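You operate a simulated robot arm through the tools that you are given. There is no shell and no other tool.

You run a simulated robot arm. Do the job below in one go: nothing can be reset, and whatever is moved stays where it is left.

TASK
Pull the blue strap end to mark 5, then slacken the ratchet.
Fine: the gauge ends at zero, the handle down and the catch holding.

Only the result counts: the job must be done as asked and must still hold three seconds after the hand-in. Knocking over, shifting, dropping, spilling or breaking anything else fails it.

THE ROBOT
A 6-joint arm with a two-finger gripper, fixed in place. Base frame: the origin is on the floor under the middle of its stand, x ahead of it, y to its left, z up; the work surface is at about z = 0.84. Units: m, rad, N and s.
It reaches about 1.298 m from its shoulder. Its first joint turns from -2.601 to 2.601 rad. Payload 1.57 kg.
The tool frame sits at the grasp point between the pads (the TCP): z along the fingers, y along the line on which they close. The tips reach 0.021 m beyond it. The gripper opens to 0.07 m; its body begins 0.05 m behind the TCP.
Orientation is told as [roll, pitch, yaw] about the base's x, y, z axes, in that order, counted from this pose: with the fingers straight down and closing along the base's y, the tool's x points along the base's -x, its y along +y and its z along -z.

THE INTERFACE
- The arm moves only by the tool servo_tool. Its argument "steps" is a list of rows, each a list of 3 entries, a list of its own where there are three numbers: the shift along the tool's x, y, z in m, then the turn, a rotation vector about the tool's x, y, z in rad, then the gripper command, from -1 (shut) to 1 (fully open), values between in proportion. In form: [[[x, y, z], [ax, ay, az], claw], ...]. A call has 1 to 20 rows; each row shifts and turns the commanded pose from where the row before left it, along the tool's axes as they then stand. Each row takes 0.2 s and may step no farther than 0.05 m and 0.15 rad from the row before; otherwise, or with a gripper value out of range, the whole call is refused. A pose out of reach is approached as far as the arm can. The call stops where the force on the tool passes 60 N (or 10 N more than at its start, if that is more) or the arm is blocked; 0.2 s more then pass. The fingers move at their own pace (about 0.0648 m/s each) and stop on an object; they squeeze with about 30 N. The grip force told is the motor's: it shows also when the fingers shut on nothing. Time passes only in rows, and 0.2 s behind the last, so rows that do not move let the fingers close. The reply holds the time, the measured pose of the TCP, the force on the tool along the base axes, the opening and the grip force, in the units named above and with some noise, with the torque about the TCP (base axes, N m) and any sound that the robot's microphone picked up.
- Cameras (640 x 400 px; columns grow to the right, rows downward): "scene" is fixed at [0.0607, 0.4998, 1.4088]; the picture's right is [0.20, -0.98, 0.00], its down [-0.42, -0.09, -0.90] and it looks along [0.88, 0.18, -0.43] (base axes); focal length 357 px, centre (320, 200). "wrist" rides on the gripper at [0.079, 0.004, -0.081] in the tool frame; the picture's right is [-0.05, 1.00, 0.00], its down [-0.67, -0.04, -0.74] and it looks along [-0.74, -0.04, 0.67] (tool axes); focal length 256 px, centre (320, 200). There is no depth. A picture from a camera that has moved, and an enlarged one, comes with that camera's place and axes in the base frame and with its lens. The place of the scene camera against the robot may be out by one fixed shift of up to 0.018 m in any direction.
- grab_frame(camera): a new picture of that camera. It takes no simulated time.
- raise_lower(by): slides the trunk up (or, below 0, down) by that many m; the arm rides with it, the base frame stays. It gives what a move gives, with no picture.
- inspect(camera, box): a new picture of the part [left, top, right, bottom] of that camera's present view, enlarged. It takes no simulated time.
- job_done(): hands the job in; it is judged then, once.

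Nothing tells you positions but the pictures and the camera data. Unless the task says otherwise, let go and move clear before handing in.

The tools are called after "Request:" as a command line: name --argument value ..., lists and objects as JSON in quotes. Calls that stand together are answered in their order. servo_tool: Moves the arm, as the interface text tells. Its arguments: {"type":"object","properties":{"steps":{"type":"array","items":{"type":"array"}}},"required":["steps"]} The other tools are called the same way: raise_lower (by) moves the trunk up or down; grab_frame (camera) takes a picture; inspect (camera, box) takes an enlarged picture of a part of a camera's view; job_done () hands the job in.

At the start:

```text
t: 0.0
tool_pos: [0.3915, 0.5203, 1.2468]
tcp_rot: [0.0, 0.001, -0.002]
contact_force: [0.2, 0.8, -0.4]
torque: [-0.01, 0.01, 0.02]
grip_width: 0.0698
gripper_force: 0.1
trunk travel left (down, up): [-0.928, 0.042]
```

scene: 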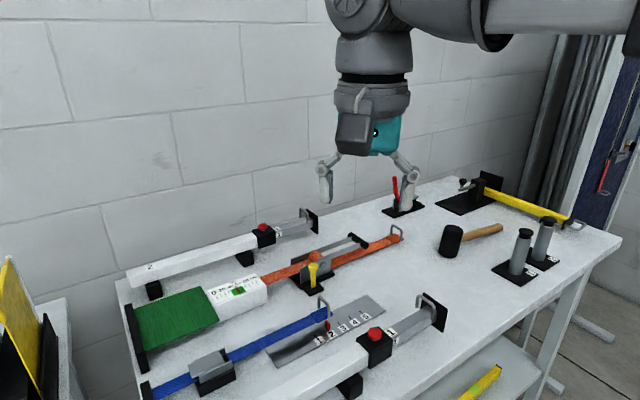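
wrist: 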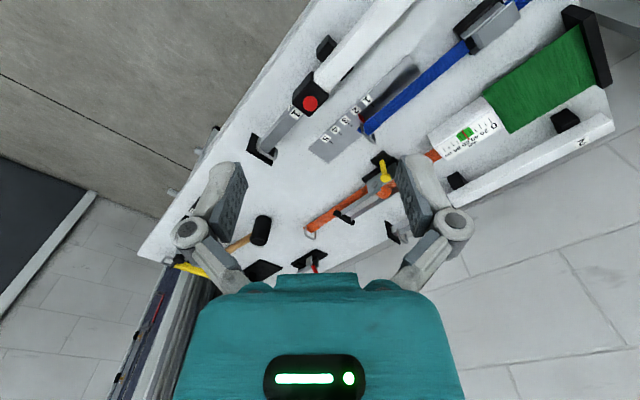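

I see a table with a blue strap running through a black/grey block towards a ruler plate with marks 1–5, and an orange ratchet strap with a yellow catch and a gauge on a green strap. I'll look at everything enlarged before moving.

Request:
inspect --camera "scene" --box '[120, 200, 440, 400]'

Request:
inspect --camera "scene" --box '[240, 210, 420, 322]'

Request:
inspect --camera "wrist" --box '[240, 0, 640, 250]'

Request:
inspect --camera "scene" --box '[360, 150, 640, 325]'

```text
2.00 times, centred on (280, 300) of scene
camera zoom: at [0.0607, 0.4998, 1.4088], right [0.2, -0.98, 0.0], down [-0.42, -0.09, -0.9], along [0.88, 0.18, -0.43], focal length 714 px, centre (400, 0)
```

zoom: 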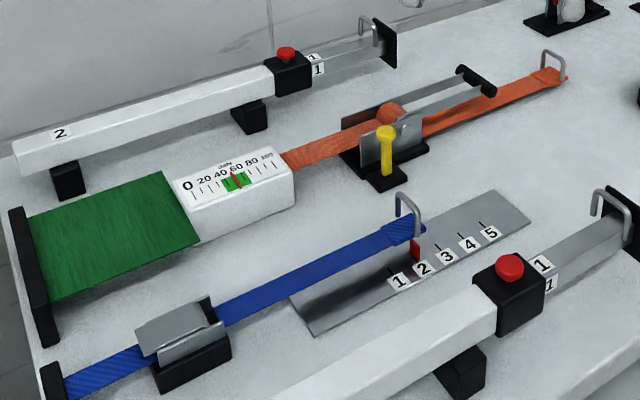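

```text
3.56 times, centred on (330, 266) of scene
camera zoom: at [0.0607, 0.4998, 1.4088], right [0.2, -0.98, 0.0], down [-0.42, -0.09, -0.9], along [0.88, 0.18, -0.43], focal length 1270 px, centre (284, -35)
```

zoom: 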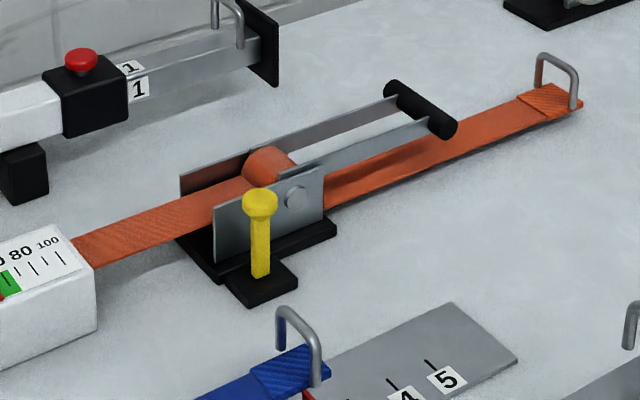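

```text
1.60 times, centred on (440, 125) of wrist
camera zoom: at [0.3141, 0.5246, 1.3286], right [0.05, 1.0, 0.0], down [0.67, -0.04, 0.74], along [0.74, -0.04, -0.67], focal length 410 px, centre (128, 320)
```

zoom: 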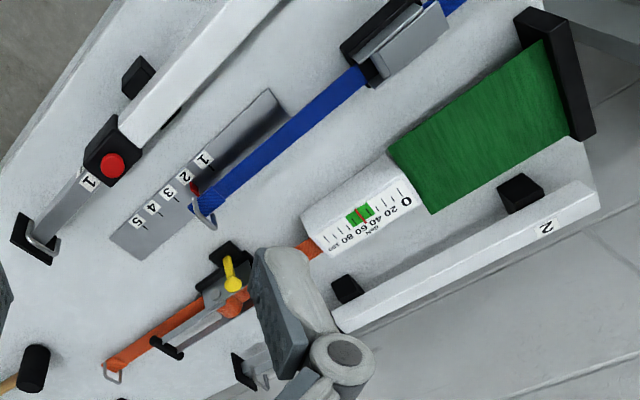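

```text
2.29 times, centred on (500, 238) of scene
camera zoom: at [0.0607, 0.4998, 1.4088], right [0.2, -0.98, 0.0], down [-0.42, -0.09, -0.9], along [0.88, 0.18, -0.43], focal length 816 px, centre (-91, 114)
```

zoom: 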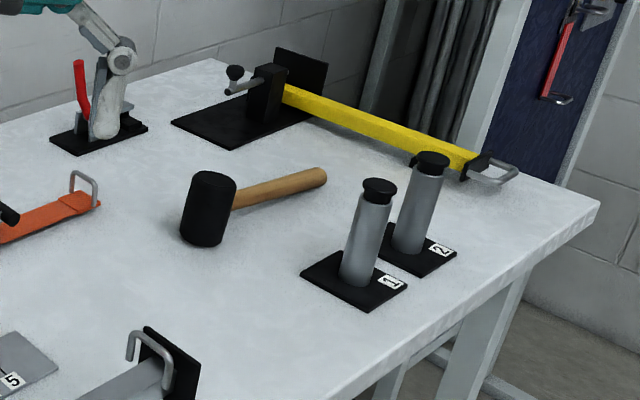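

The blue strap runs at about -46° in the base frame, its pull loop near (0.63, 0.60). The ratchet, with its yellow catch, sits around (0.80, 0.66). I'll move to a closer viewing pose well above the table and turn the wrist to face across the straps.

Request:
servo_tool --steps '[[[-0.035, 0.005, 0.0245], [0, 0, 0], 1], [[-0.035, 0.005, 0.0245], [0, 0, 0], 1], [[-0.035, 0.005, 0.0245], [0, 0, 0], 1], [[-0.035, 0.005, 0.0245], [0, 0, 0], 1], [[-0.035, 0.005, 0.0245], [0, 0, 0], 1], [[-0.035, 0.005, 0.0245], [0, 0, 0], 1], [[0, 0, 0], [0, 0, -0.13], 1], [[0, 0, 0], [0, 0, -0.13], 1], [[0, 0, 0], [0, 0, -0.13], 1], [[0, 0, 0], [0, 0, -0.13], 1], [[0, 0, 0], [0, 0, -0.13], 1], [[0, 0, 0], [0, 0, -0.13], 1]]'

Request:
grab_frame --camera "wrist"

Request:
grab_frame --camera "scene"

```text
t: 2.6
tool_pos: [0.6031, 0.5512, 1.2465]
tcp_rot: [0.0, 0.001, 0.782]
contact_force: [1.3, 0.3, 0.1]
torque: [0.01, -0.02, -0.02]
grip_width: 0.07
gripper_force: 0.1
out of reach, approached as far as the arm can: row 1, 2, 3, 4, 5, 6
trunk travel left (down, up): [-0.928, 0.042]
```

```text
taken
camera wrist: at [0.5448, 0.4975, 1.3285], right [-0.67, 0.75, 0.0], down [0.5, 0.44, 0.74], along [0.56, 0.5, -0.67], focal length 256 px, centre (320, 200)
```

wrist: 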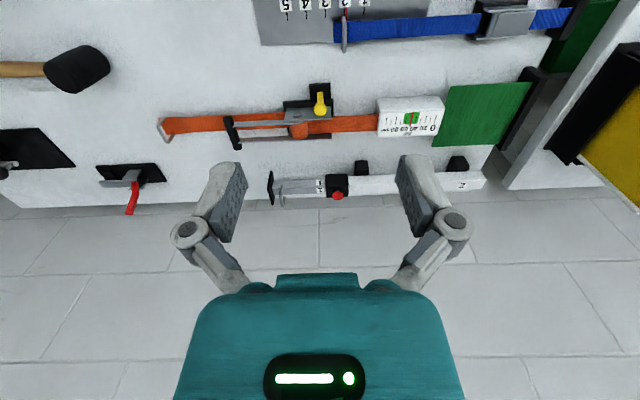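

```text
taken
```

scene: 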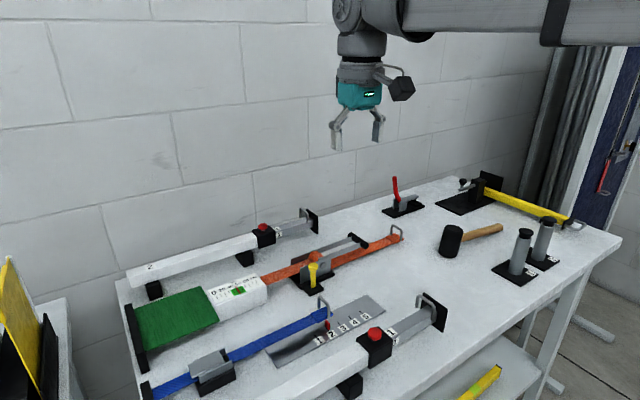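

The arm couldn't descend from this pose, so I'll lower the trunk instead, well above everything on the table. The gripper is at z≈1.25 and nothing stands below it higher than about 0.95.

Request:
raise_lower --by -0.15

Request:
grab_frame --camera "wrist"

Request:
grab_frame --camera "scene"

```text
t: 4.3
tool_pos: [0.6022, 0.5504, 1.0968]
tcp_rot: [0.001, 0.0, 0.781]
contact_force: [0.2, 0.7, 0.8]
torque: [0.0, -0.01, 0.02]
grip_width: 0.0699
gripper_force: 0.1
trunk travel left (down, up): [-0.778, 0.192]
```

```text
taken
camera wrist: at [0.5446, 0.4975, 1.1786], right [-0.66, 0.75, 0.0], down [0.5, 0.44, 0.74], along [0.56, 0.49, -0.67], focal length 256 px, centre (320, 200)
```

wrist: 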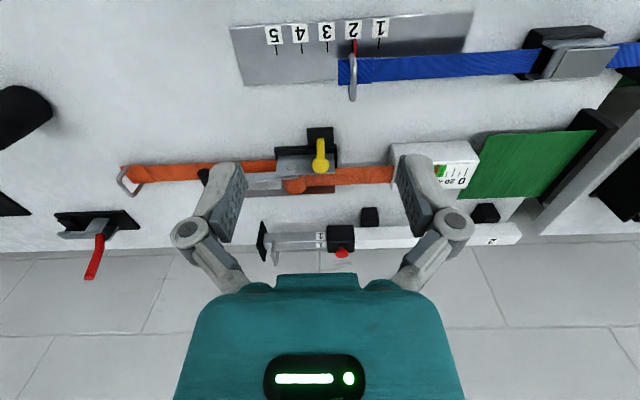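

```text
taken
```

scene: 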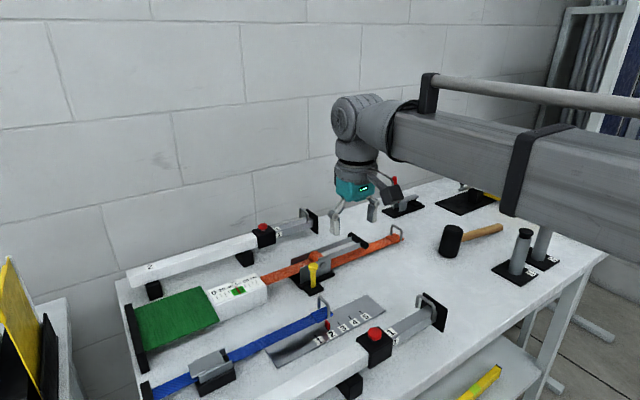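

Request:
inspect --camera "wrist" --box '[220, 0, 480, 162]'

Request:
inspect --camera "wrist" --box '[240, 110, 400, 210]'

```text
2.46 times, centred on (350, 81) of wrist
camera zoom: at [0.5446, 0.4975, 1.1786], right [-0.66, 0.75, 0.0], down [0.5, 0.44, 0.74], along [0.56, 0.49, -0.67], focal length 630 px, centre (246, 493)
```

zoom: 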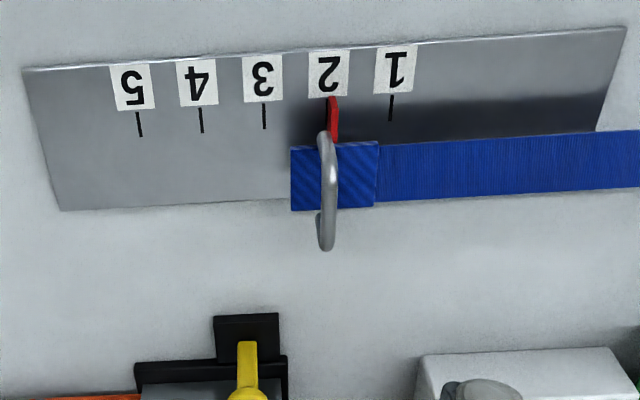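

```text
4.00 times, centred on (320, 160) of wrist
camera zoom: at [0.5446, 0.4975, 1.1786], right [-0.66, 0.75, 0.0], down [0.5, 0.44, 0.74], along [0.56, 0.49, -0.67], focal length 1024 px, centre (320, 360)
```

zoom: 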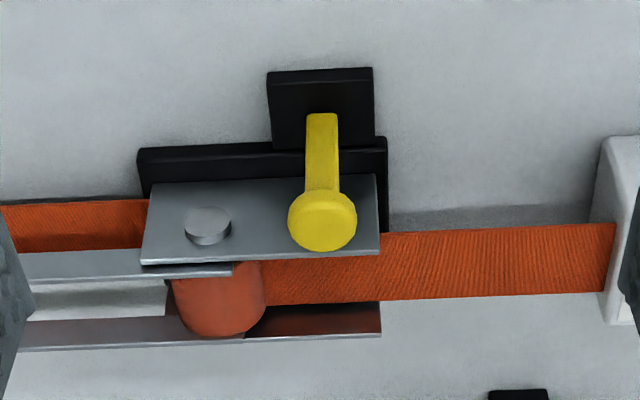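

The red pointer reads mark 2, and the loop is at about (0.615, 0.611), top z≈0.88. I'll hover above it and go a bit lower for a better look.

Request:
servo_tool --steps '[[[-0.026, 0.017, 0.02], [0, 0, 0], 1], [[-0.026, 0.017, 0.02], [0, 0, 0], 1], [[0, 0, 0.03], [0, 0, 0], 1]]'

Request:
grab_frame --camera "wrist"

Request:
grab_frame --camera "scene"

```text
t: 5.2
tool_pos: [0.6136, 0.6097, 1.0956]
tcp_rot: [0.001, -0.001, 0.78]
contact_force: [0.6, 0.2, -0.4]
torque: [0.01, 0.02, -0.01]
grip_width: 0.0701
gripper_force: 0.1
out of reach, approached as far as the arm can: row 1, 2, 3
trunk travel left (down, up): [-0.778, 0.192]
```

```text
taken
camera wrist: at [0.5554, 0.5583, 1.1786], right [-0.66, 0.75, 0.0], down [0.5, 0.44, 0.74], along [0.56, 0.49, -0.67], focal length 256 px, centre (320, 200)
```

wrist: 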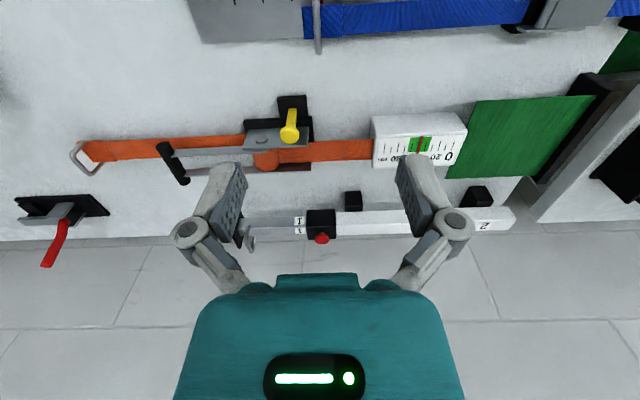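

```text
taken
```

scene: 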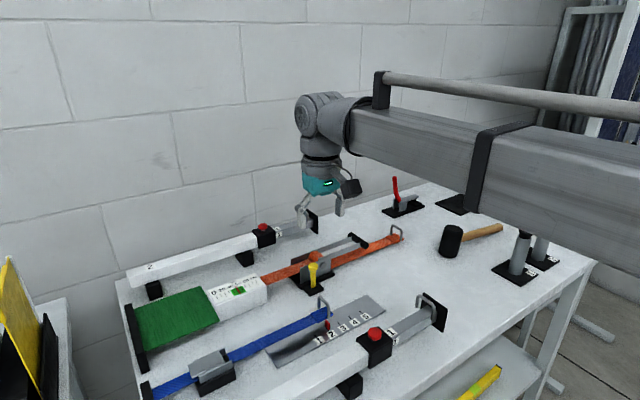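

The arm moves sideways but height has to come from the trunk. I'll lower to about z=0.96 above the loop, with the tips still clear of its top, and check the alignment.

Request:
raise_lower --by -0.13

Request:
grab_frame --camera "wrist"

Request:
grab_frame --camera "scene"

```text
t: 6.7
tool_pos: [0.6145, 0.6107, 0.9669]
tcp_rot: [0.0, 0.0, 0.78]
contact_force: [-0.4, -0.1, -0.2]
torque: [-0.04, -0.02, 0.02]
grip_width: 0.0701
gripper_force: 0.2
trunk travel left (down, up): [-0.648, 0.322]
```

```text
taken
camera wrist: at [0.5556, 0.558, 1.0486], right [-0.66, 0.75, 0.0], down [0.5, 0.44, 0.74], along [0.56, 0.49, -0.67], focal length 256 px, centre (320, 200)
```

wrist: 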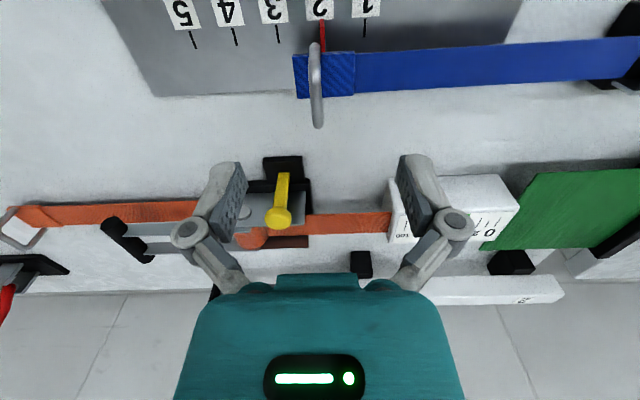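

```text
taken
```

scene: 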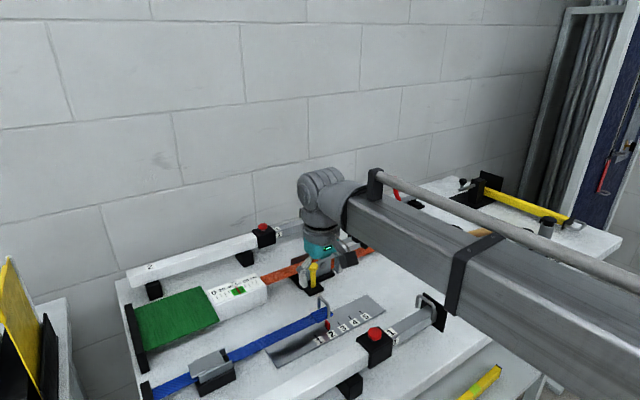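

Request:
inspect --camera "wrist" --box '[240, 0, 400, 140]'

Request:
inspect --camera "scene" --box '[260, 260, 420, 360]'

```text
2.86 times, centred on (320, 70) of wrist
camera zoom: at [0.5556, 0.558, 1.0486], right [-0.66, 0.75, 0.0], down [0.5, 0.44, 0.74], along [0.56, 0.49, -0.67], focal length 731 px, centre (320, 571)
```

zoom: 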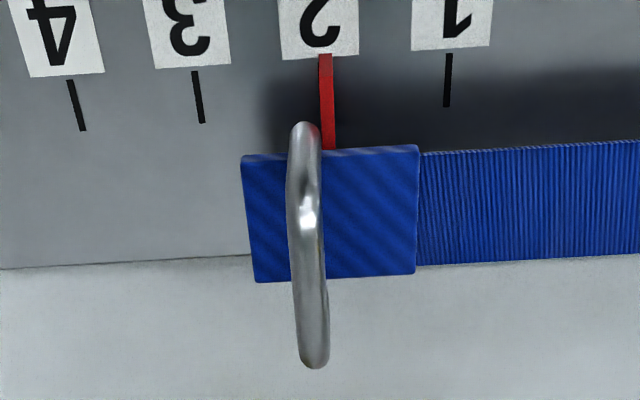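

```text
4.00 times, centred on (340, 310) of scene
camera zoom: at [0.0607, 0.4998, 1.4088], right [0.2, -0.98, 0.0], down [-0.42, -0.09, -0.9], along [0.88, 0.18, -0.43], focal length 1428 px, centre (240, -240)
```

zoom: 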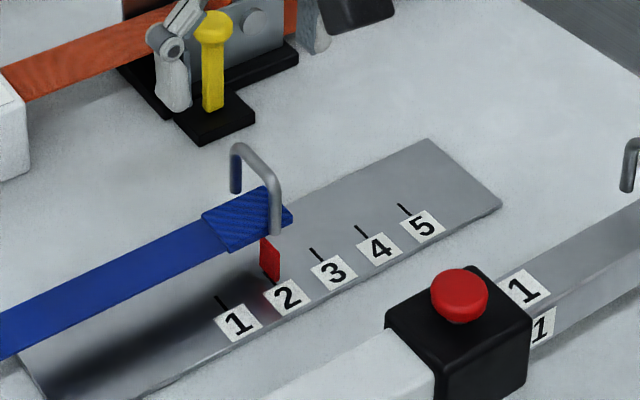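

The loop stands from z≈0.865 to 0.906 with its centre at about (0.611, 0.604). The marks are 30 mm apart, and the red pointer sits at 2, so I need about 90 mm of pull. I'll centre on the loop's bar and lower so the fingers straddle it.

Request:
servo_tool --steps '[[[0.0075, -0.0018, 0], [0, 0, 0], 1], [[0, 0, 0], [0, 0, 0], 1]]'

Request:
raise_lower --by -0.045

Request:
grab_frame --camera "wrist"

Request:
inspect --camera "scene" --box '[220, 200, 420, 325]'

```text
t: 7.3
tool_pos: [0.6097, 0.6058, 0.9667]
tcp_rot: [-0.001, 0.002, 0.78]
contact_force: [-0.2, -0.5, -0.1]
torque: [0.02, 0.01, 0.02]
grip_width: 0.0701
gripper_force: 0.0
trunk travel left (down, up): [-0.648, 0.322]
```

```text
t: 8.2
tool_pos: [0.6105, 0.6053, 0.9223]
tcp_rot: [0.0, 0.0, 0.779]
contact_force: [-0.1, 0.1, 0.3]
torque: [0.02, 0.01, 0.03]
grip_width: 0.0701
gripper_force: 0.0
trunk travel left (down, up): [-0.603, 0.367]
```

```text
taken
camera wrist: at [0.5516, 0.552, 1.0036], right [-0.66, 0.75, 0.0], down [0.5, 0.44, 0.74], along [0.56, 0.49, -0.67], focal length 256 px, centre (320, 200)
```

wrist: 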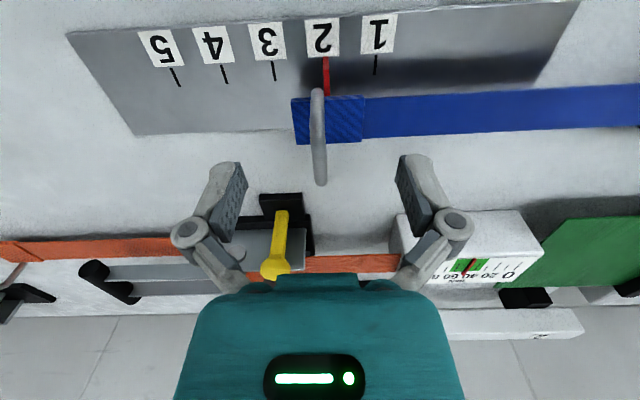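

```text
3.20 times, centred on (320, 262) of scene
camera zoom: at [0.0607, 0.4998, 1.4088], right [0.2, -0.98, 0.0], down [-0.42, -0.09, -0.9], along [0.88, 0.18, -0.43], focal length 1143 px, centre (320, 0)
```

zoom: 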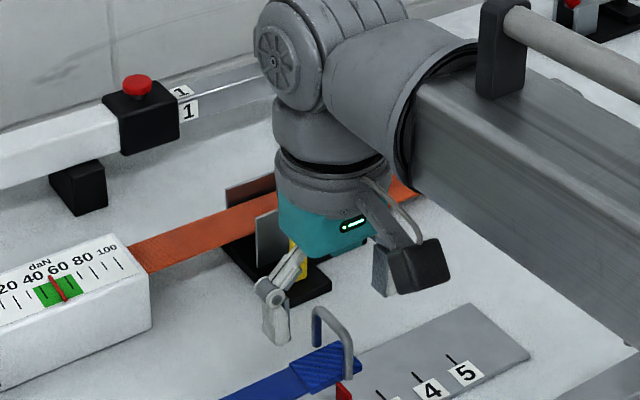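

The bar is centred between the open fingers. I'll lower the last 22 mm and close on it.

Request:
raise_lower --by -0.022

Request:
grab_frame --camera "wrist"

```text
t: 8.9
tool_pos: [0.6112, 0.6048, 0.8991]
tcp_rot: [-0.002, -0.001, 0.78]
contact_force: [-0.1, -0.1, -0.4]
torque: [0.01, 0.0, -0.01]
grip_width: 0.07
gripper_force: 0.0
trunk travel left (down, up): [-0.581, 0.389]
```

```text
taken
camera wrist: at [0.5516, 0.552, 0.9815], right [-0.66, 0.75, 0.0], down [0.5, 0.44, 0.74], along [0.56, 0.49, -0.67], focal length 256 px, centre (320, 200)
```

wrist: 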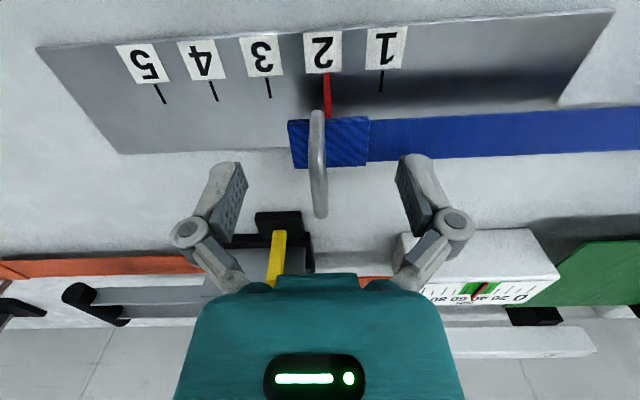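

Request:
servo_tool --steps '[[[0, 0, 0], [0, 0, 0], -1], [[0, 0, 0], [0, 0, 0], -1], [[0, 0, 0], [0, 0, 0], -1], [[0, 0, 0], [0, 0, 0], -1]]'

Request:
grab_frame --camera "wrist"

```text
t: 9.9
tool_pos: [0.6099, 0.6044, 0.9002]
tcp_rot: [0.001, -0.001, 0.78]
contact_force: [3.0, 0.6, 6.6]
torque: [-0.06, 0.09, 0.12]
grip_width: 0.006
gripper_force: 32.1
trunk travel left (down, up): [-0.581, 0.389]
```

```text
taken
camera wrist: at [0.5518, 0.5518, 0.9819], right [-0.66, 0.75, 0.0], down [0.5, 0.44, 0.75], along [0.56, 0.5, -0.67], focal length 256 px, centre (320, 200)
```

wrist: 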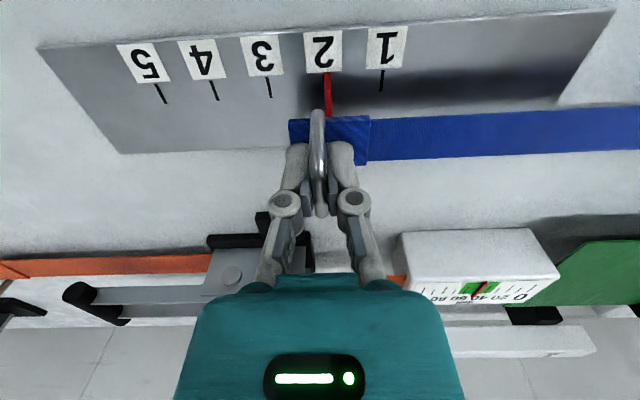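

I have a firm grip on the bar. Now I pull gently along the strap, about 60 mm first.

Request:
servo_tool --steps '[[[0, -0.006, 0], [0, 0, 0], -1], [[0, -0.006, 0], [0, 0, 0], -1], [[0, -0.008, 0], [0, 0, 0], -1], [[0, -0.01, 0], [0, 0, 0], -1], [[0, -0.01, 0], [0, 0, 0], -1], [[0, -0.01, 0], [0, 0, 0], -1], [[0, -0.01, 0], [0, 0, 0], -1]]'

Request:
grab_frame --camera "wrist"

Request:
grab_frame --camera "scene"

```text
t: 11.5
tool_pos: [0.6523, 0.5623, 0.8984]
tcp_rot: [0.002, -0.003, 0.782]
contact_force: [3.7, 12.8, 12.6]
torque: [0.06, -0.1, 0.07]
grip_width: 0.0061
gripper_force: 31.6
trunk travel left (down, up): [-0.581, 0.389]
```

```text
taken
camera wrist: at [0.5937, 0.5097, 0.9817], right [-0.66, 0.75, 0.0], down [0.5, 0.44, 0.75], along [0.56, 0.5, -0.67], focal length 256 px, centre (320, 200)
```

wrist: 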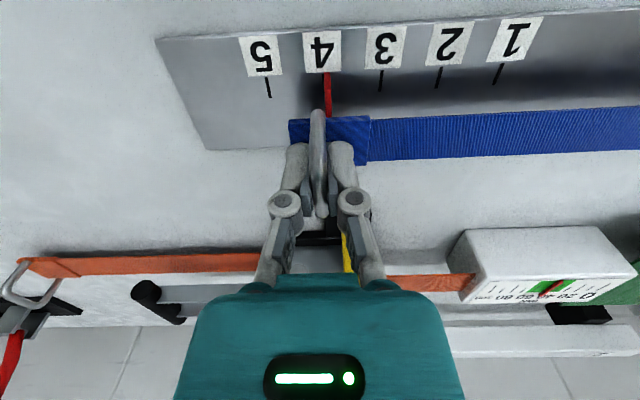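

```text
taken
```

scene: 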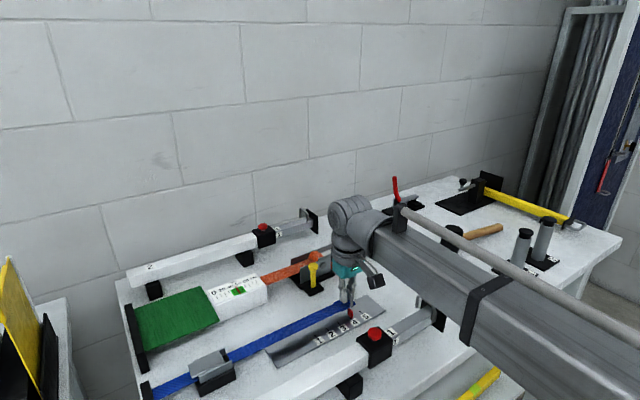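

The strap moved with the grip, exactly two marks over 60 mm. I'll pull another 28 mm and then check the pointer closely.

Request:
servo_tool --steps '[[[0, -0.008, 0], [0, 0, 0], -1], [[0, -0.008, 0], [0, 0, 0], -1], [[0, -0.007, 0], [0, 0, 0], -1], [[0, -0.005, 0], [0, 0, 0], -1]]'

Request:
inspect --camera "wrist" --box '[260, 20, 420, 120]'

Request:
inspect --camera "scene" --box '[300, 270, 420, 345]'

```text
t: 12.5
tool_pos: [0.6732, 0.5429, 0.9005]
tcp_rot: [-0.002, -0.001, 0.781]
contact_force: [6.7, 18.7, 17.8]
torque: [-0.08, 0.03, 0.09]
grip_width: 0.0061
gripper_force: 32.2
trunk travel left (down, up): [-0.581, 0.389]
```

```text
4.00 times, centred on (340, 70) of wrist
camera zoom: at [0.6143, 0.4891, 0.9816], right [-0.66, 0.75, 0.0], down [0.5, 0.44, 0.75], along [0.56, 0.5, -0.67], focal length 1024 px, centre (240, 720)
```

zoom: 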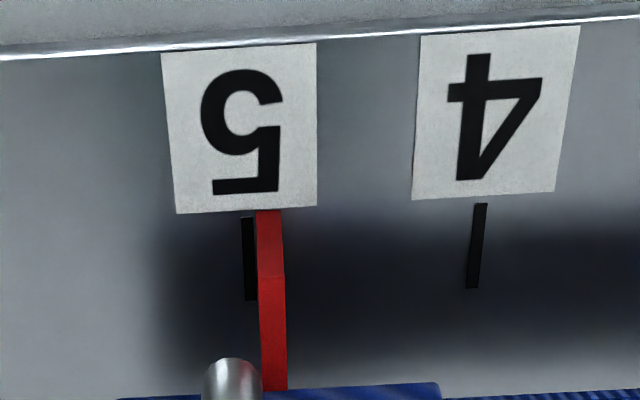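

```text
5.33 times, centred on (360, 308) of scene
camera zoom: at [0.0607, 0.4998, 1.4088], right [0.2, -0.98, 0.0], down [-0.42, -0.09, -0.9], along [0.88, 0.18, -0.43], focal length 1904 px, centre (107, -373)
```

zoom: 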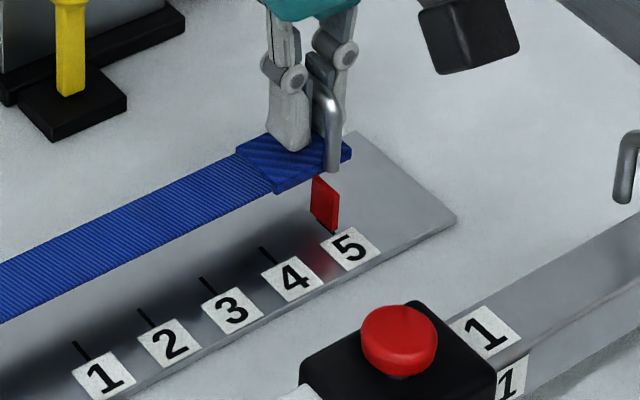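

The pointer is about 2.7 mm short of mark 5. One more small pull.

Request:
servo_tool --steps '[[[0, -0.0014, 0], [0, 0, 0], -1], [[0, -0.0013, 0], [0, 0, 0], -1], [[0, 0, 0], [0, 0, 0], -1]]'

Request:
inspect --camera "wrist" --box '[260, 20, 420, 120]'

```text
t: 13.3
tool_pos: [0.6747, 0.5405, 0.9005]
tcp_rot: [0.0, 0.001, 0.78]
contact_force: [6.8, 19.5, 16.9]
torque: [-0.04, -0.03, 0.07]
grip_width: 0.0062
gripper_force: 32.3
trunk travel left (down, up): [-0.581, 0.389]
```

```text
4.00 times, centred on (340, 70) of wrist
camera zoom: at [0.6153, 0.488, 0.9816], right [-0.66, 0.75, 0.0], down [0.5, 0.44, 0.75], along [0.56, 0.5, -0.67], focal length 1024 px, centre (240, 720)
```

zoom: 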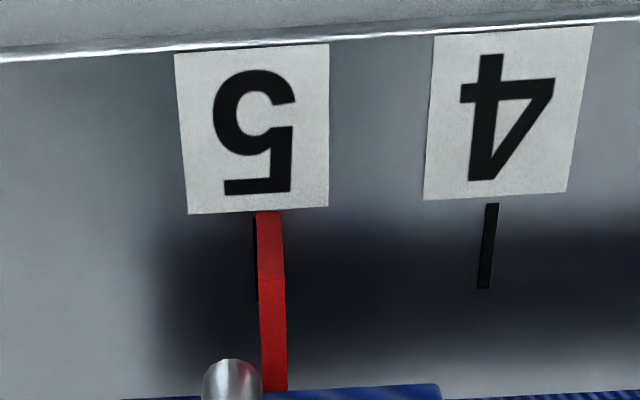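

Request:
servo_tool --steps '[[[0, -0.001, 0], [0, 0, 0], -1], [[0, 0, 0], [0, 0, 0], -1], [[0, 0, 0], [0, 0, 0], -1]]'

Request:
inspect --camera "wrist" --box '[260, 20, 420, 120]'

```text
t: 14.1
tool_pos: [0.6739, 0.5396, 0.8987]
tcp_rot: [-0.001, 0.0, 0.78]
contact_force: [7.8, 19.7, 17.0]
torque: [-0.08, 0.05, 0.09]
grip_width: 0.0061
gripper_force: 31.9
trunk travel left (down, up): [-0.581, 0.389]
```

```text
4.00 times, centred on (340, 70) of wrist
camera zoom: at [0.616, 0.4872, 0.9815], right [-0.66, 0.75, 0.0], down [0.5, 0.44, 0.75], along [0.56, 0.5, -0.67], focal length 1024 px, centre (240, 720)
```

zoom: 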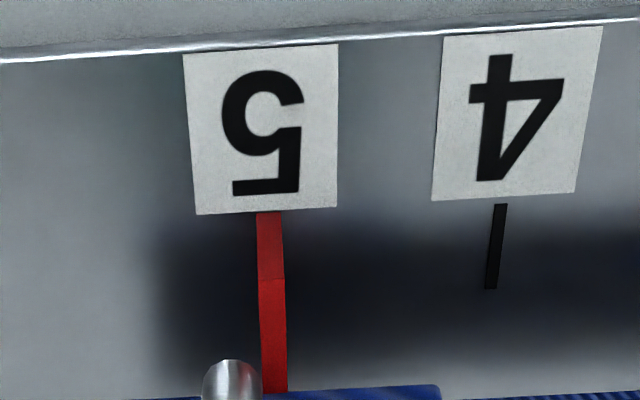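

The pointer now sits right on mark 5. I'll open the fingers in place and check that the strap stays.

Request:
servo_tool --steps '[[[0, 0, 0], [0, 0, 0], -0.6], [[0, 0, 0], [0, 0, 0], -0.3], [[0, 0, 0], [0, 0, 0], 0.0], [[0, 0, 0], [0, 0, 0], 0.5], [[0, 0, 0], [0, 0, 0], 1], [[0, 0, 0], [0, 0, 0], 1]]'

Request:
inspect --camera "wrist" --box '[260, 20, 420, 120]'

Request:
grab_frame --camera "wrist"

```text
t: 15.5
tool_pos: [0.6745, 0.5389, 0.8996]
tcp_rot: [0.0, 0.0, 0.78]
contact_force: [0.1, -0.3, -0.1]
torque: [0.0, -0.02, -0.03]
grip_width: 0.0698
gripper_force: 0.1
trunk travel left (down, up): [-0.581, 0.389]
```

```text
4.00 times, centred on (340, 70) of wrist
camera zoom: at [0.6165, 0.4863, 0.9815], right [-0.66, 0.75, 0.0], down [0.5, 0.44, 0.74], along [0.56, 0.49, -0.67], focal length 1024 px, centre (240, 720)
```

zoom: 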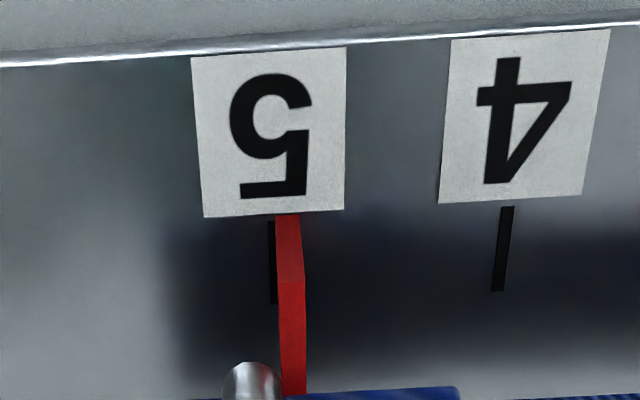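

```text
taken
camera wrist: at [0.6165, 0.4863, 0.9815], right [-0.66, 0.75, 0.0], down [0.5, 0.44, 0.74], along [0.56, 0.49, -0.67], focal length 256 px, centre (320, 200)
```

wrist: 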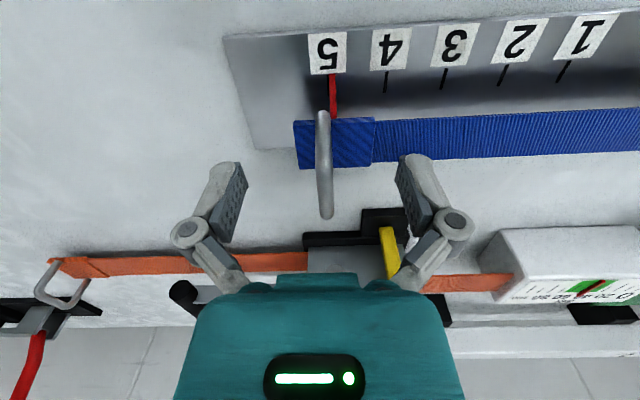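

The strap slipped back about 1.5 mm on release. I'll check whether it is still creeping.

Request:
servo_tool --steps '[[[0, 0, 0], [0, 0, 0], 1], [[0, 0, 0], [0, 0, 0], 1], [[0, 0, 0], [0, 0, 0], 1], [[0, 0, 0], [0, 0, 0], 1], [[0, 0, 0], [0, 0, 0], 1]]'

Request:
inspect --camera "wrist" --box '[260, 20, 420, 120]'

Request:
inspect --camera "scene" --box '[300, 270, 420, 345]'

Request:
inspect --camera "scene" --box '[130, 330, 290, 400]'

```text
t: 16.7
tool_pos: [0.6748, 0.54, 0.8999]
tcp_rot: [0.001, -0.001, 0.779]
contact_force: [0.0, 0.3, -0.1]
torque: [-0.01, -0.01, 0.03]
grip_width: 0.07
gripper_force: 0.0
trunk travel left (down, up): [-0.581, 0.389]
```

```text
4.00 times, centred on (340, 70) of wrist
camera zoom: at [0.6165, 0.4863, 0.9815], right [-0.66, 0.75, 0.0], down [0.5, 0.44, 0.74], along [0.56, 0.49, -0.67], focal length 1024 px, centre (240, 720)
```

zoom: 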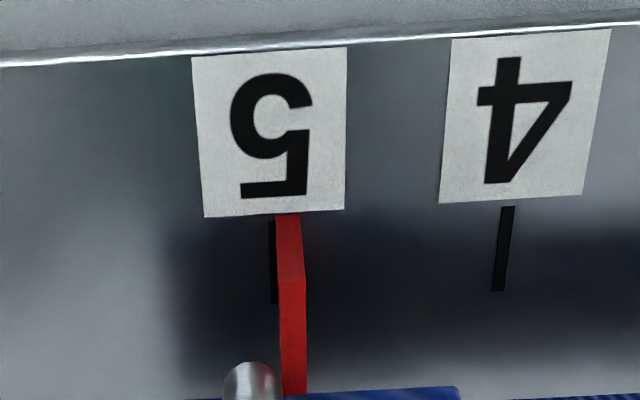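

```text
5.33 times, centred on (360, 308) of scene
camera zoom: at [0.0607, 0.4998, 1.4088], right [0.2, -0.98, 0.0], down [-0.42, -0.09, -0.9], along [0.88, 0.18, -0.43], focal length 1904 px, centre (107, -373)
```

zoom: 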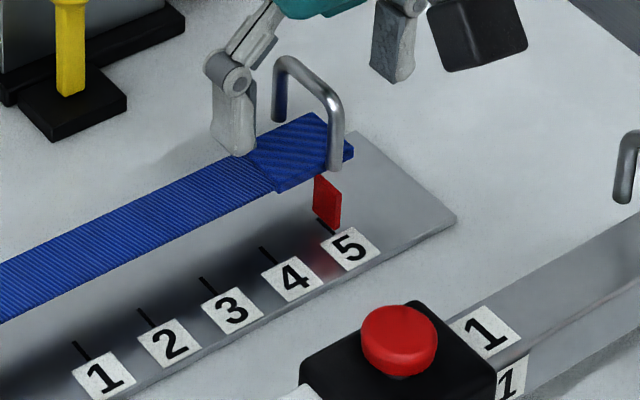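

```text
4.00 times, centred on (210, 365) of scene
camera zoom: at [0.0607, 0.4998, 1.4088], right [0.2, -0.98, 0.0], down [-0.42, -0.09, -0.9], along [0.88, 0.18, -0.43], focal length 1428 px, centre (760, -460)
```

zoom: 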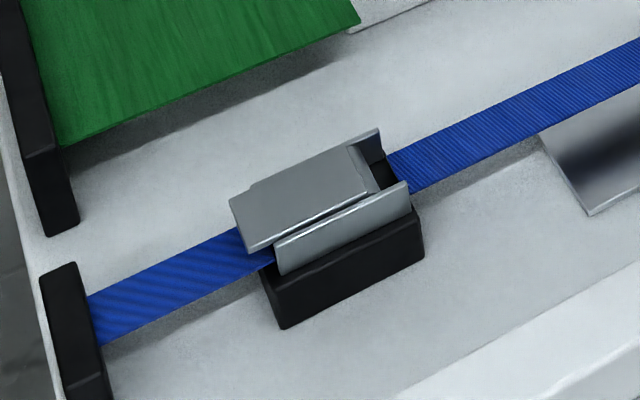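

It is stable but about 1.6 mm short. I'll regrip and pull slightly past the mark to make up for that settle-back.

Request:
servo_tool --steps '[[[0, 0, 0], [0, 0, 0], -1], [[0, 0, 0], [0, 0, 0], -1], [[0, 0, 0], [0, 0, 0], -1], [[0, 0, 0], [0, 0, 0], -1], [[0, -0.0009, 0], [0, 0, 0], -1], [[0, 0, 0], [0, 0, 0], -1]]'

Request:
inspect --camera "wrist" --box '[260, 20, 420, 120]'

```text
t: 18.1
tool_pos: [0.676, 0.5393, 0.9004]
tcp_rot: [-0.002, 0.0, 0.78]
contact_force: [-8.4, 4.5, 1.5]
torque: [0.04, -0.14, 0.07]
grip_width: 0.006
gripper_force: 31.9
trunk travel left (down, up): [-0.581, 0.389]
```

```text
4.00 times, centred on (340, 70) of wrist
camera zoom: at [0.6169, 0.4859, 0.9818], right [-0.66, 0.75, 0.0], down [0.5, 0.44, 0.74], along [0.56, 0.49, -0.67], focal length 1024 px, centre (240, 720)
```

zoom: 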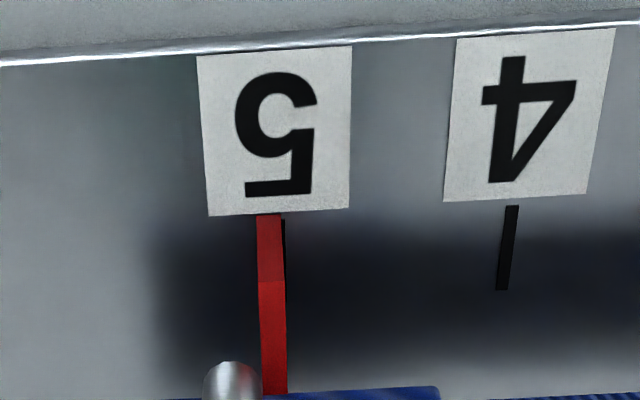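

Request:
servo_tool --steps '[[[0, 0, 0], [0, 0, 0], -0.6], [[0, 0, 0], [0, 0, 0], -0.3], [[0, 0, 0], [0, 0, 0], 0.0], [[0, 0, 0], [0, 0, 0], 0.5], [[0, 0, 0], [0, 0, 0], 1], [[0, 0, 0], [0, 0, 0], 1], [[0, 0, 0], [0, 0, 0], 1]]'

Request:
inspect --camera "wrist" --box '[260, 20, 420, 120]'

```text
t: 19.7
tool_pos: [0.6766, 0.5395, 0.8988]
tcp_rot: [-0.001, 0.0, 0.78]
contact_force: [-0.1, -0.1, -0.4]
torque: [0.01, -0.02, 0.0]
grip_width: 0.0702
gripper_force: 0.1
trunk travel left (down, up): [-0.581, 0.389]
```

```text
4.00 times, centred on (340, 70) of wrist
camera zoom: at [0.6178, 0.4858, 0.9815], right [-0.66, 0.75, 0.0], down [0.5, 0.44, 0.74], along [0.56, 0.49, -0.67], focal length 1024 px, centre (240, 720)
```

zoom: 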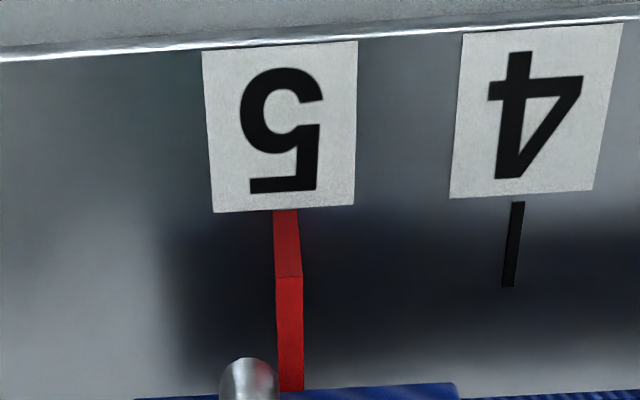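

The pointer now fully covers tick 5 and holds without the gripper. I'll raise clear and look closely at the ratchet and its yellow catch.

Request:
raise_lower --by 0.14

Request:
grab_frame --camera "wrist"

Request:
inspect --camera "scene" --box '[220, 210, 420, 335]'

```text
t: 21.4
tool_pos: [0.6768, 0.5386, 1.0398]
tcp_rot: [0.001, 0.0, 0.782]
contact_force: [-0.1, -0.6, -1.1]
torque: [0.0, 0.01, 0.0]
grip_width: 0.0701
gripper_force: 0.1
trunk travel left (down, up): [-0.721, 0.249]
```

```text
taken
camera wrist: at [0.6179, 0.4858, 1.1214], right [-0.66, 0.75, 0.0], down [0.5, 0.44, 0.74], along [0.56, 0.49, -0.67], focal length 256 px, centre (320, 200)
```

wrist: 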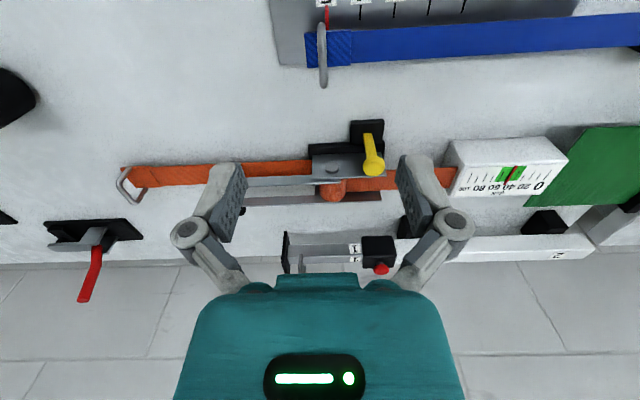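

```text
3.20 times, centred on (320, 272) of scene
camera zoom: at [0.0607, 0.4998, 1.4088], right [0.2, -0.98, 0.0], down [-0.42, -0.09, -0.9], along [0.88, 0.18, -0.43], focal length 1143 px, centre (320, -32)
```

zoom: 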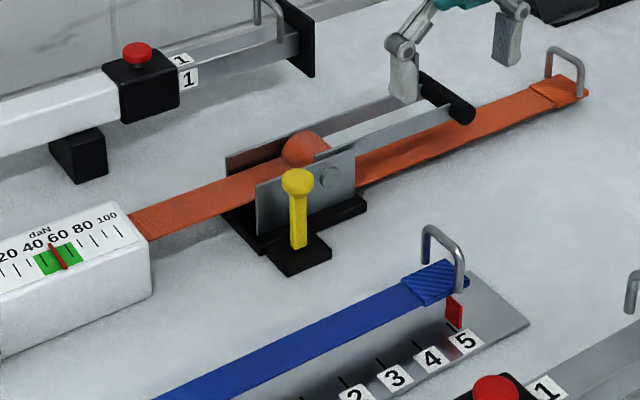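

The ratchet body is around (0.76, 0.64), and the yellow catch stands upright at (0.71, 0.65) with its head at z≈0.91. The gauge reads about 50. I'll move above it for a closer look at the mechanism.

Request:
servo_tool --steps '[[[-0.03, 0.013, 0], [0, 0, 0], 1], [[-0.03, 0.013, 0], [0, 0, 0], 1], [[-0.02, 0.014, 0], [0, 0, 0], 1], [[0, 0, 0], [0, 0, 0], 1]]'

Request:
raise_lower --by -0.05

Request:
grab_frame --camera "wrist"

Request:
inspect --camera "wrist" --box '[200, 0, 440, 150]'

```text
t: 22.4
tool_pos: [0.7038, 0.6217, 1.0392]
tcp_rot: [0.0, -0.001, 0.78]
contact_force: [1.4, -0.6, -0.7]
torque: [0.0, 0.02, 0.02]
grip_width: 0.0701
gripper_force: 0.0
trunk travel left (down, up): [-0.721, 0.249]
```

```text
t: 23.3
tool_pos: [0.7045, 0.6212, 0.9903]
tcp_rot: [0.0, 0.001, 0.78]
contact_force: [-0.1, 0.0, 0.0]
torque: [-0.01, 0.0, 0.01]
grip_width: 0.0697
gripper_force: 0.0
trunk travel left (down, up): [-0.671, 0.299]
```

```text
taken
camera wrist: at [0.6456, 0.5687, 1.0716], right [-0.66, 0.75, 0.0], down [0.5, 0.44, 0.74], along [0.56, 0.49, -0.67], focal length 256 px, centre (320, 200)
```

wrist: 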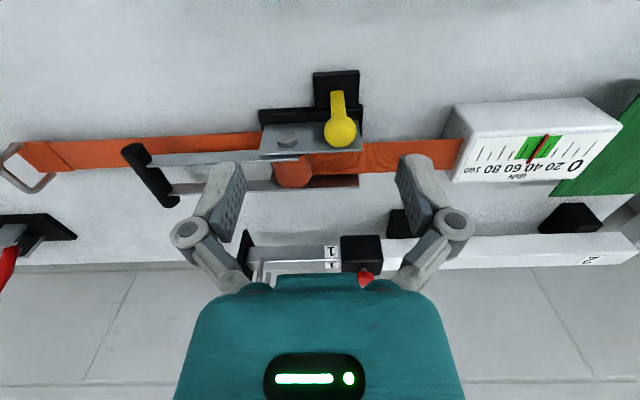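

```text
2.67 times, centred on (320, 75) of wrist
camera zoom: at [0.6456, 0.5687, 1.0716], right [-0.66, 0.75, 0.0], down [0.5, 0.44, 0.74], along [0.56, 0.49, -0.67], focal length 683 px, centre (320, 533)
```

zoom: 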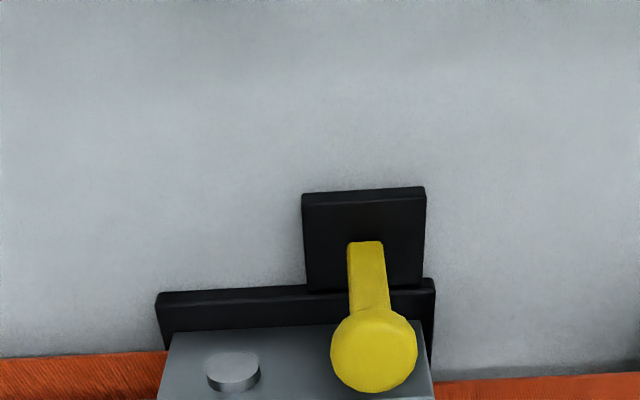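

Request:
inspect --camera "scene" --box '[280, 235, 360, 300]'

Request:
inspect --camera "wrist" --box '[230, 60, 390, 200]'

Request:
inspect --camera "wrist" --box '[440, 90, 630, 200]'

```text
6.15 times, centred on (320, 268) of scene
camera zoom: at [0.0607, 0.4998, 1.4088], right [0.2, -0.98, 0.0], down [-0.42, -0.09, -0.9], along [0.88, 0.18, -0.43], focal length 2198 px, centre (320, -215)
```

zoom: 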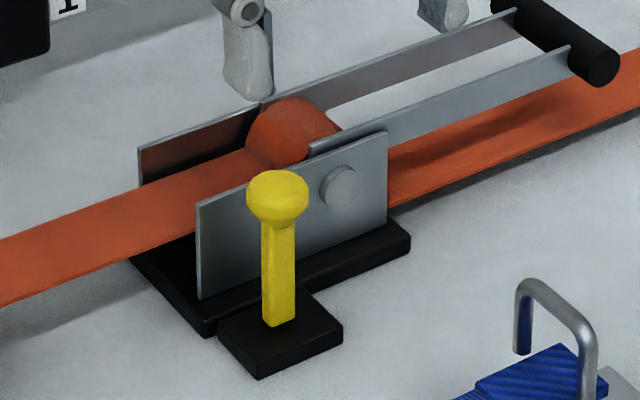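

```text
2.86 times, centred on (310, 130) of wrist
camera zoom: at [0.6456, 0.5687, 1.0716], right [-0.66, 0.75, 0.0], down [0.5, 0.44, 0.74], along [0.56, 0.49, -0.67], focal length 731 px, centre (349, 400)
```

zoom: 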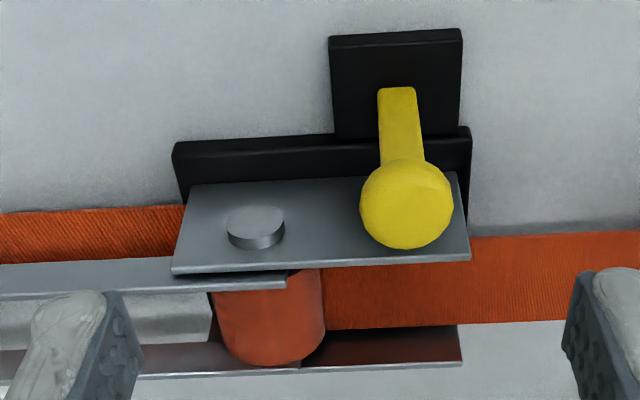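

```text
3.37 times, centred on (535, 145) of wrist
camera zoom: at [0.6456, 0.5687, 1.0716], right [-0.66, 0.75, 0.0], down [0.5, 0.44, 0.74], along [0.56, 0.49, -0.67], focal length 862 px, centre (-404, 385)
```

zoom: 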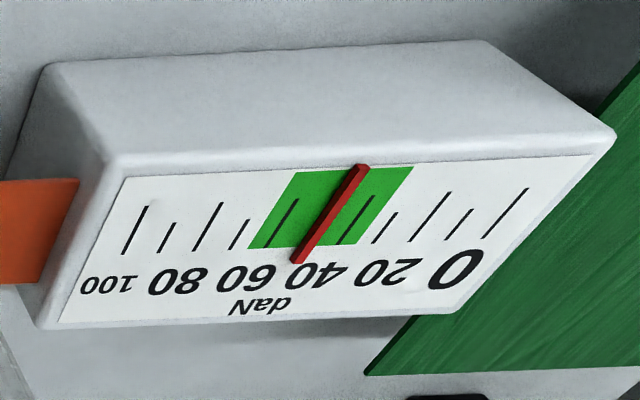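

The catch's knob is at about (0.713, 0.648), z≈0.907, 25 mm in front of the ratchet's side plate. I'll move directly over it with open fingers and check before lowering.

Request:
servo_tool --steps '[[[-0.0125, 0.0065, 0], [0, 0, 0], 1], [[-0.0125, 0.0064, 0], [0, 0, 0], 1], [[0, 0, 0], [0, 0, 0], 1]]'

Request:
raise_lower --by -0.045

Request:
grab_frame --camera "wrist"

Request:
inspect --camera "scene" --box '[260, 200, 420, 300]'

```text
t: 24.1
tool_pos: [0.7134, 0.6467, 0.9893]
tcp_rot: [-0.001, -0.001, 0.781]
contact_force: [0.4, 0.2, -0.7]
torque: [-0.01, 0.01, 0.03]
grip_width: 0.0701
gripper_force: 0.2
trunk travel left (down, up): [-0.671, 0.299]
```

```text
t: 25.0
tool_pos: [0.7147, 0.648, 0.9443]
tcp_rot: [0.0, -0.001, 0.78]
contact_force: [0.0, -0.3, 0.7]
torque: [-0.02, 0.02, -0.01]
grip_width: 0.0698
gripper_force: 0.1
trunk travel left (down, up): [-0.626, 0.344]
```

```text
taken
camera wrist: at [0.6549, 0.5939, 1.0266], right [-0.66, 0.75, 0.0], down [0.5, 0.44, 0.74], along [0.56, 0.49, -0.67], focal length 256 px, centre (320, 200)
```

wrist: 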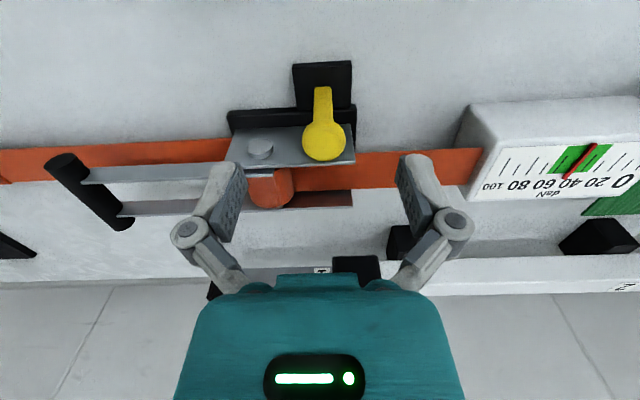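

```text
4.00 times, centred on (340, 250) of scene
camera zoom: at [0.0607, 0.4998, 1.4088], right [0.2, -0.98, 0.0], down [-0.42, -0.09, -0.9], along [0.88, 0.18, -0.43], focal length 1428 px, centre (240, 0)
```

zoom: 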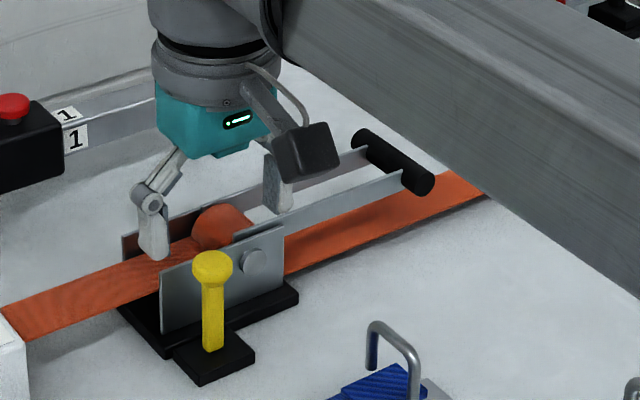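

The knob is well centred between the fingers. I'll lower to its height and close on it softly.

Request:
raise_lower --by -0.038

Request:
servo_tool --steps '[[[0, 0, 0], [0, 0, 0], 0.2], [[0, 0, 0], [0, 0, 0], -0.2], [[0, 0, 0], [0, 0, 0], -0.4], [[0, 0, 0], [0, 0, 0], -0.4]]'

Request:
grab_frame --camera "wrist"

Request:
inspect --camera "scene" --box '[260, 200, 420, 300]'

```text
t: 25.8
tool_pos: [0.712, 0.6465, 0.9066]
tcp_rot: [0.0, 0.001, 0.779]
contact_force: [0.2, 0.3, 1.2]
torque: [0.02, 0.02, -0.02]
grip_width: 0.0701
gripper_force: 0.0
trunk travel left (down, up): [-0.588, 0.382]
```

```text
t: 26.8
tool_pos: [0.7116, 0.6472, 0.9069]
tcp_rot: [0.001, 0.001, 0.78]
contact_force: [-3.5, 3.9, 1.0]
torque: [-0.02, 0.01, 0.01]
grip_width: 0.0248
gripper_force: 2.4
trunk travel left (down, up): [-0.588, 0.382]
```

```text
taken
camera wrist: at [0.6543, 0.5946, 0.9886], right [-0.67, 0.75, 0.0], down [0.5, 0.44, 0.74], along [0.56, 0.5, -0.67], focal length 256 px, centre (320, 200)
```

wrist: 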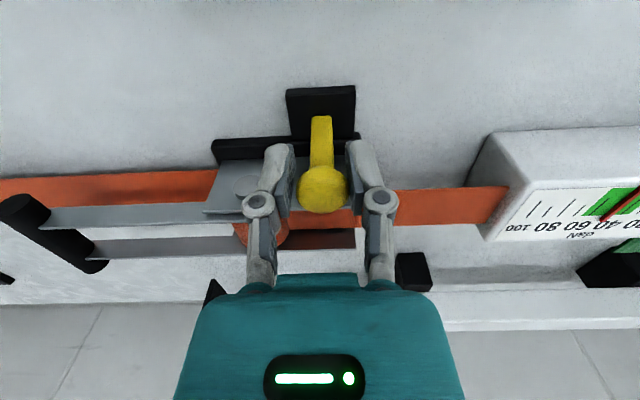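

```text
4.00 times, centred on (340, 250) of scene
camera zoom: at [0.0607, 0.4998, 1.4088], right [0.2, -0.98, 0.0], down [-0.42, -0.09, -0.9], along [0.88, 0.18, -0.43], focal length 1428 px, centre (240, 0)
```

zoom: 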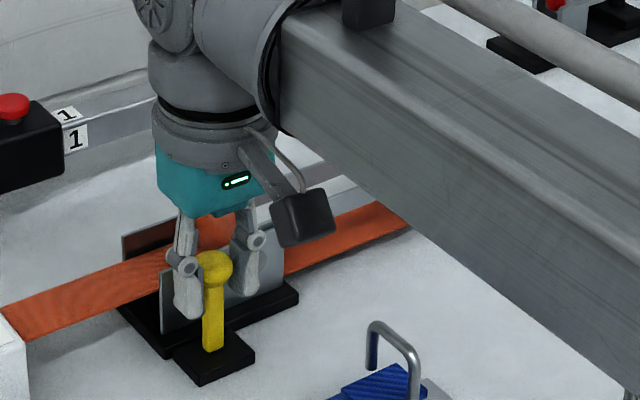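

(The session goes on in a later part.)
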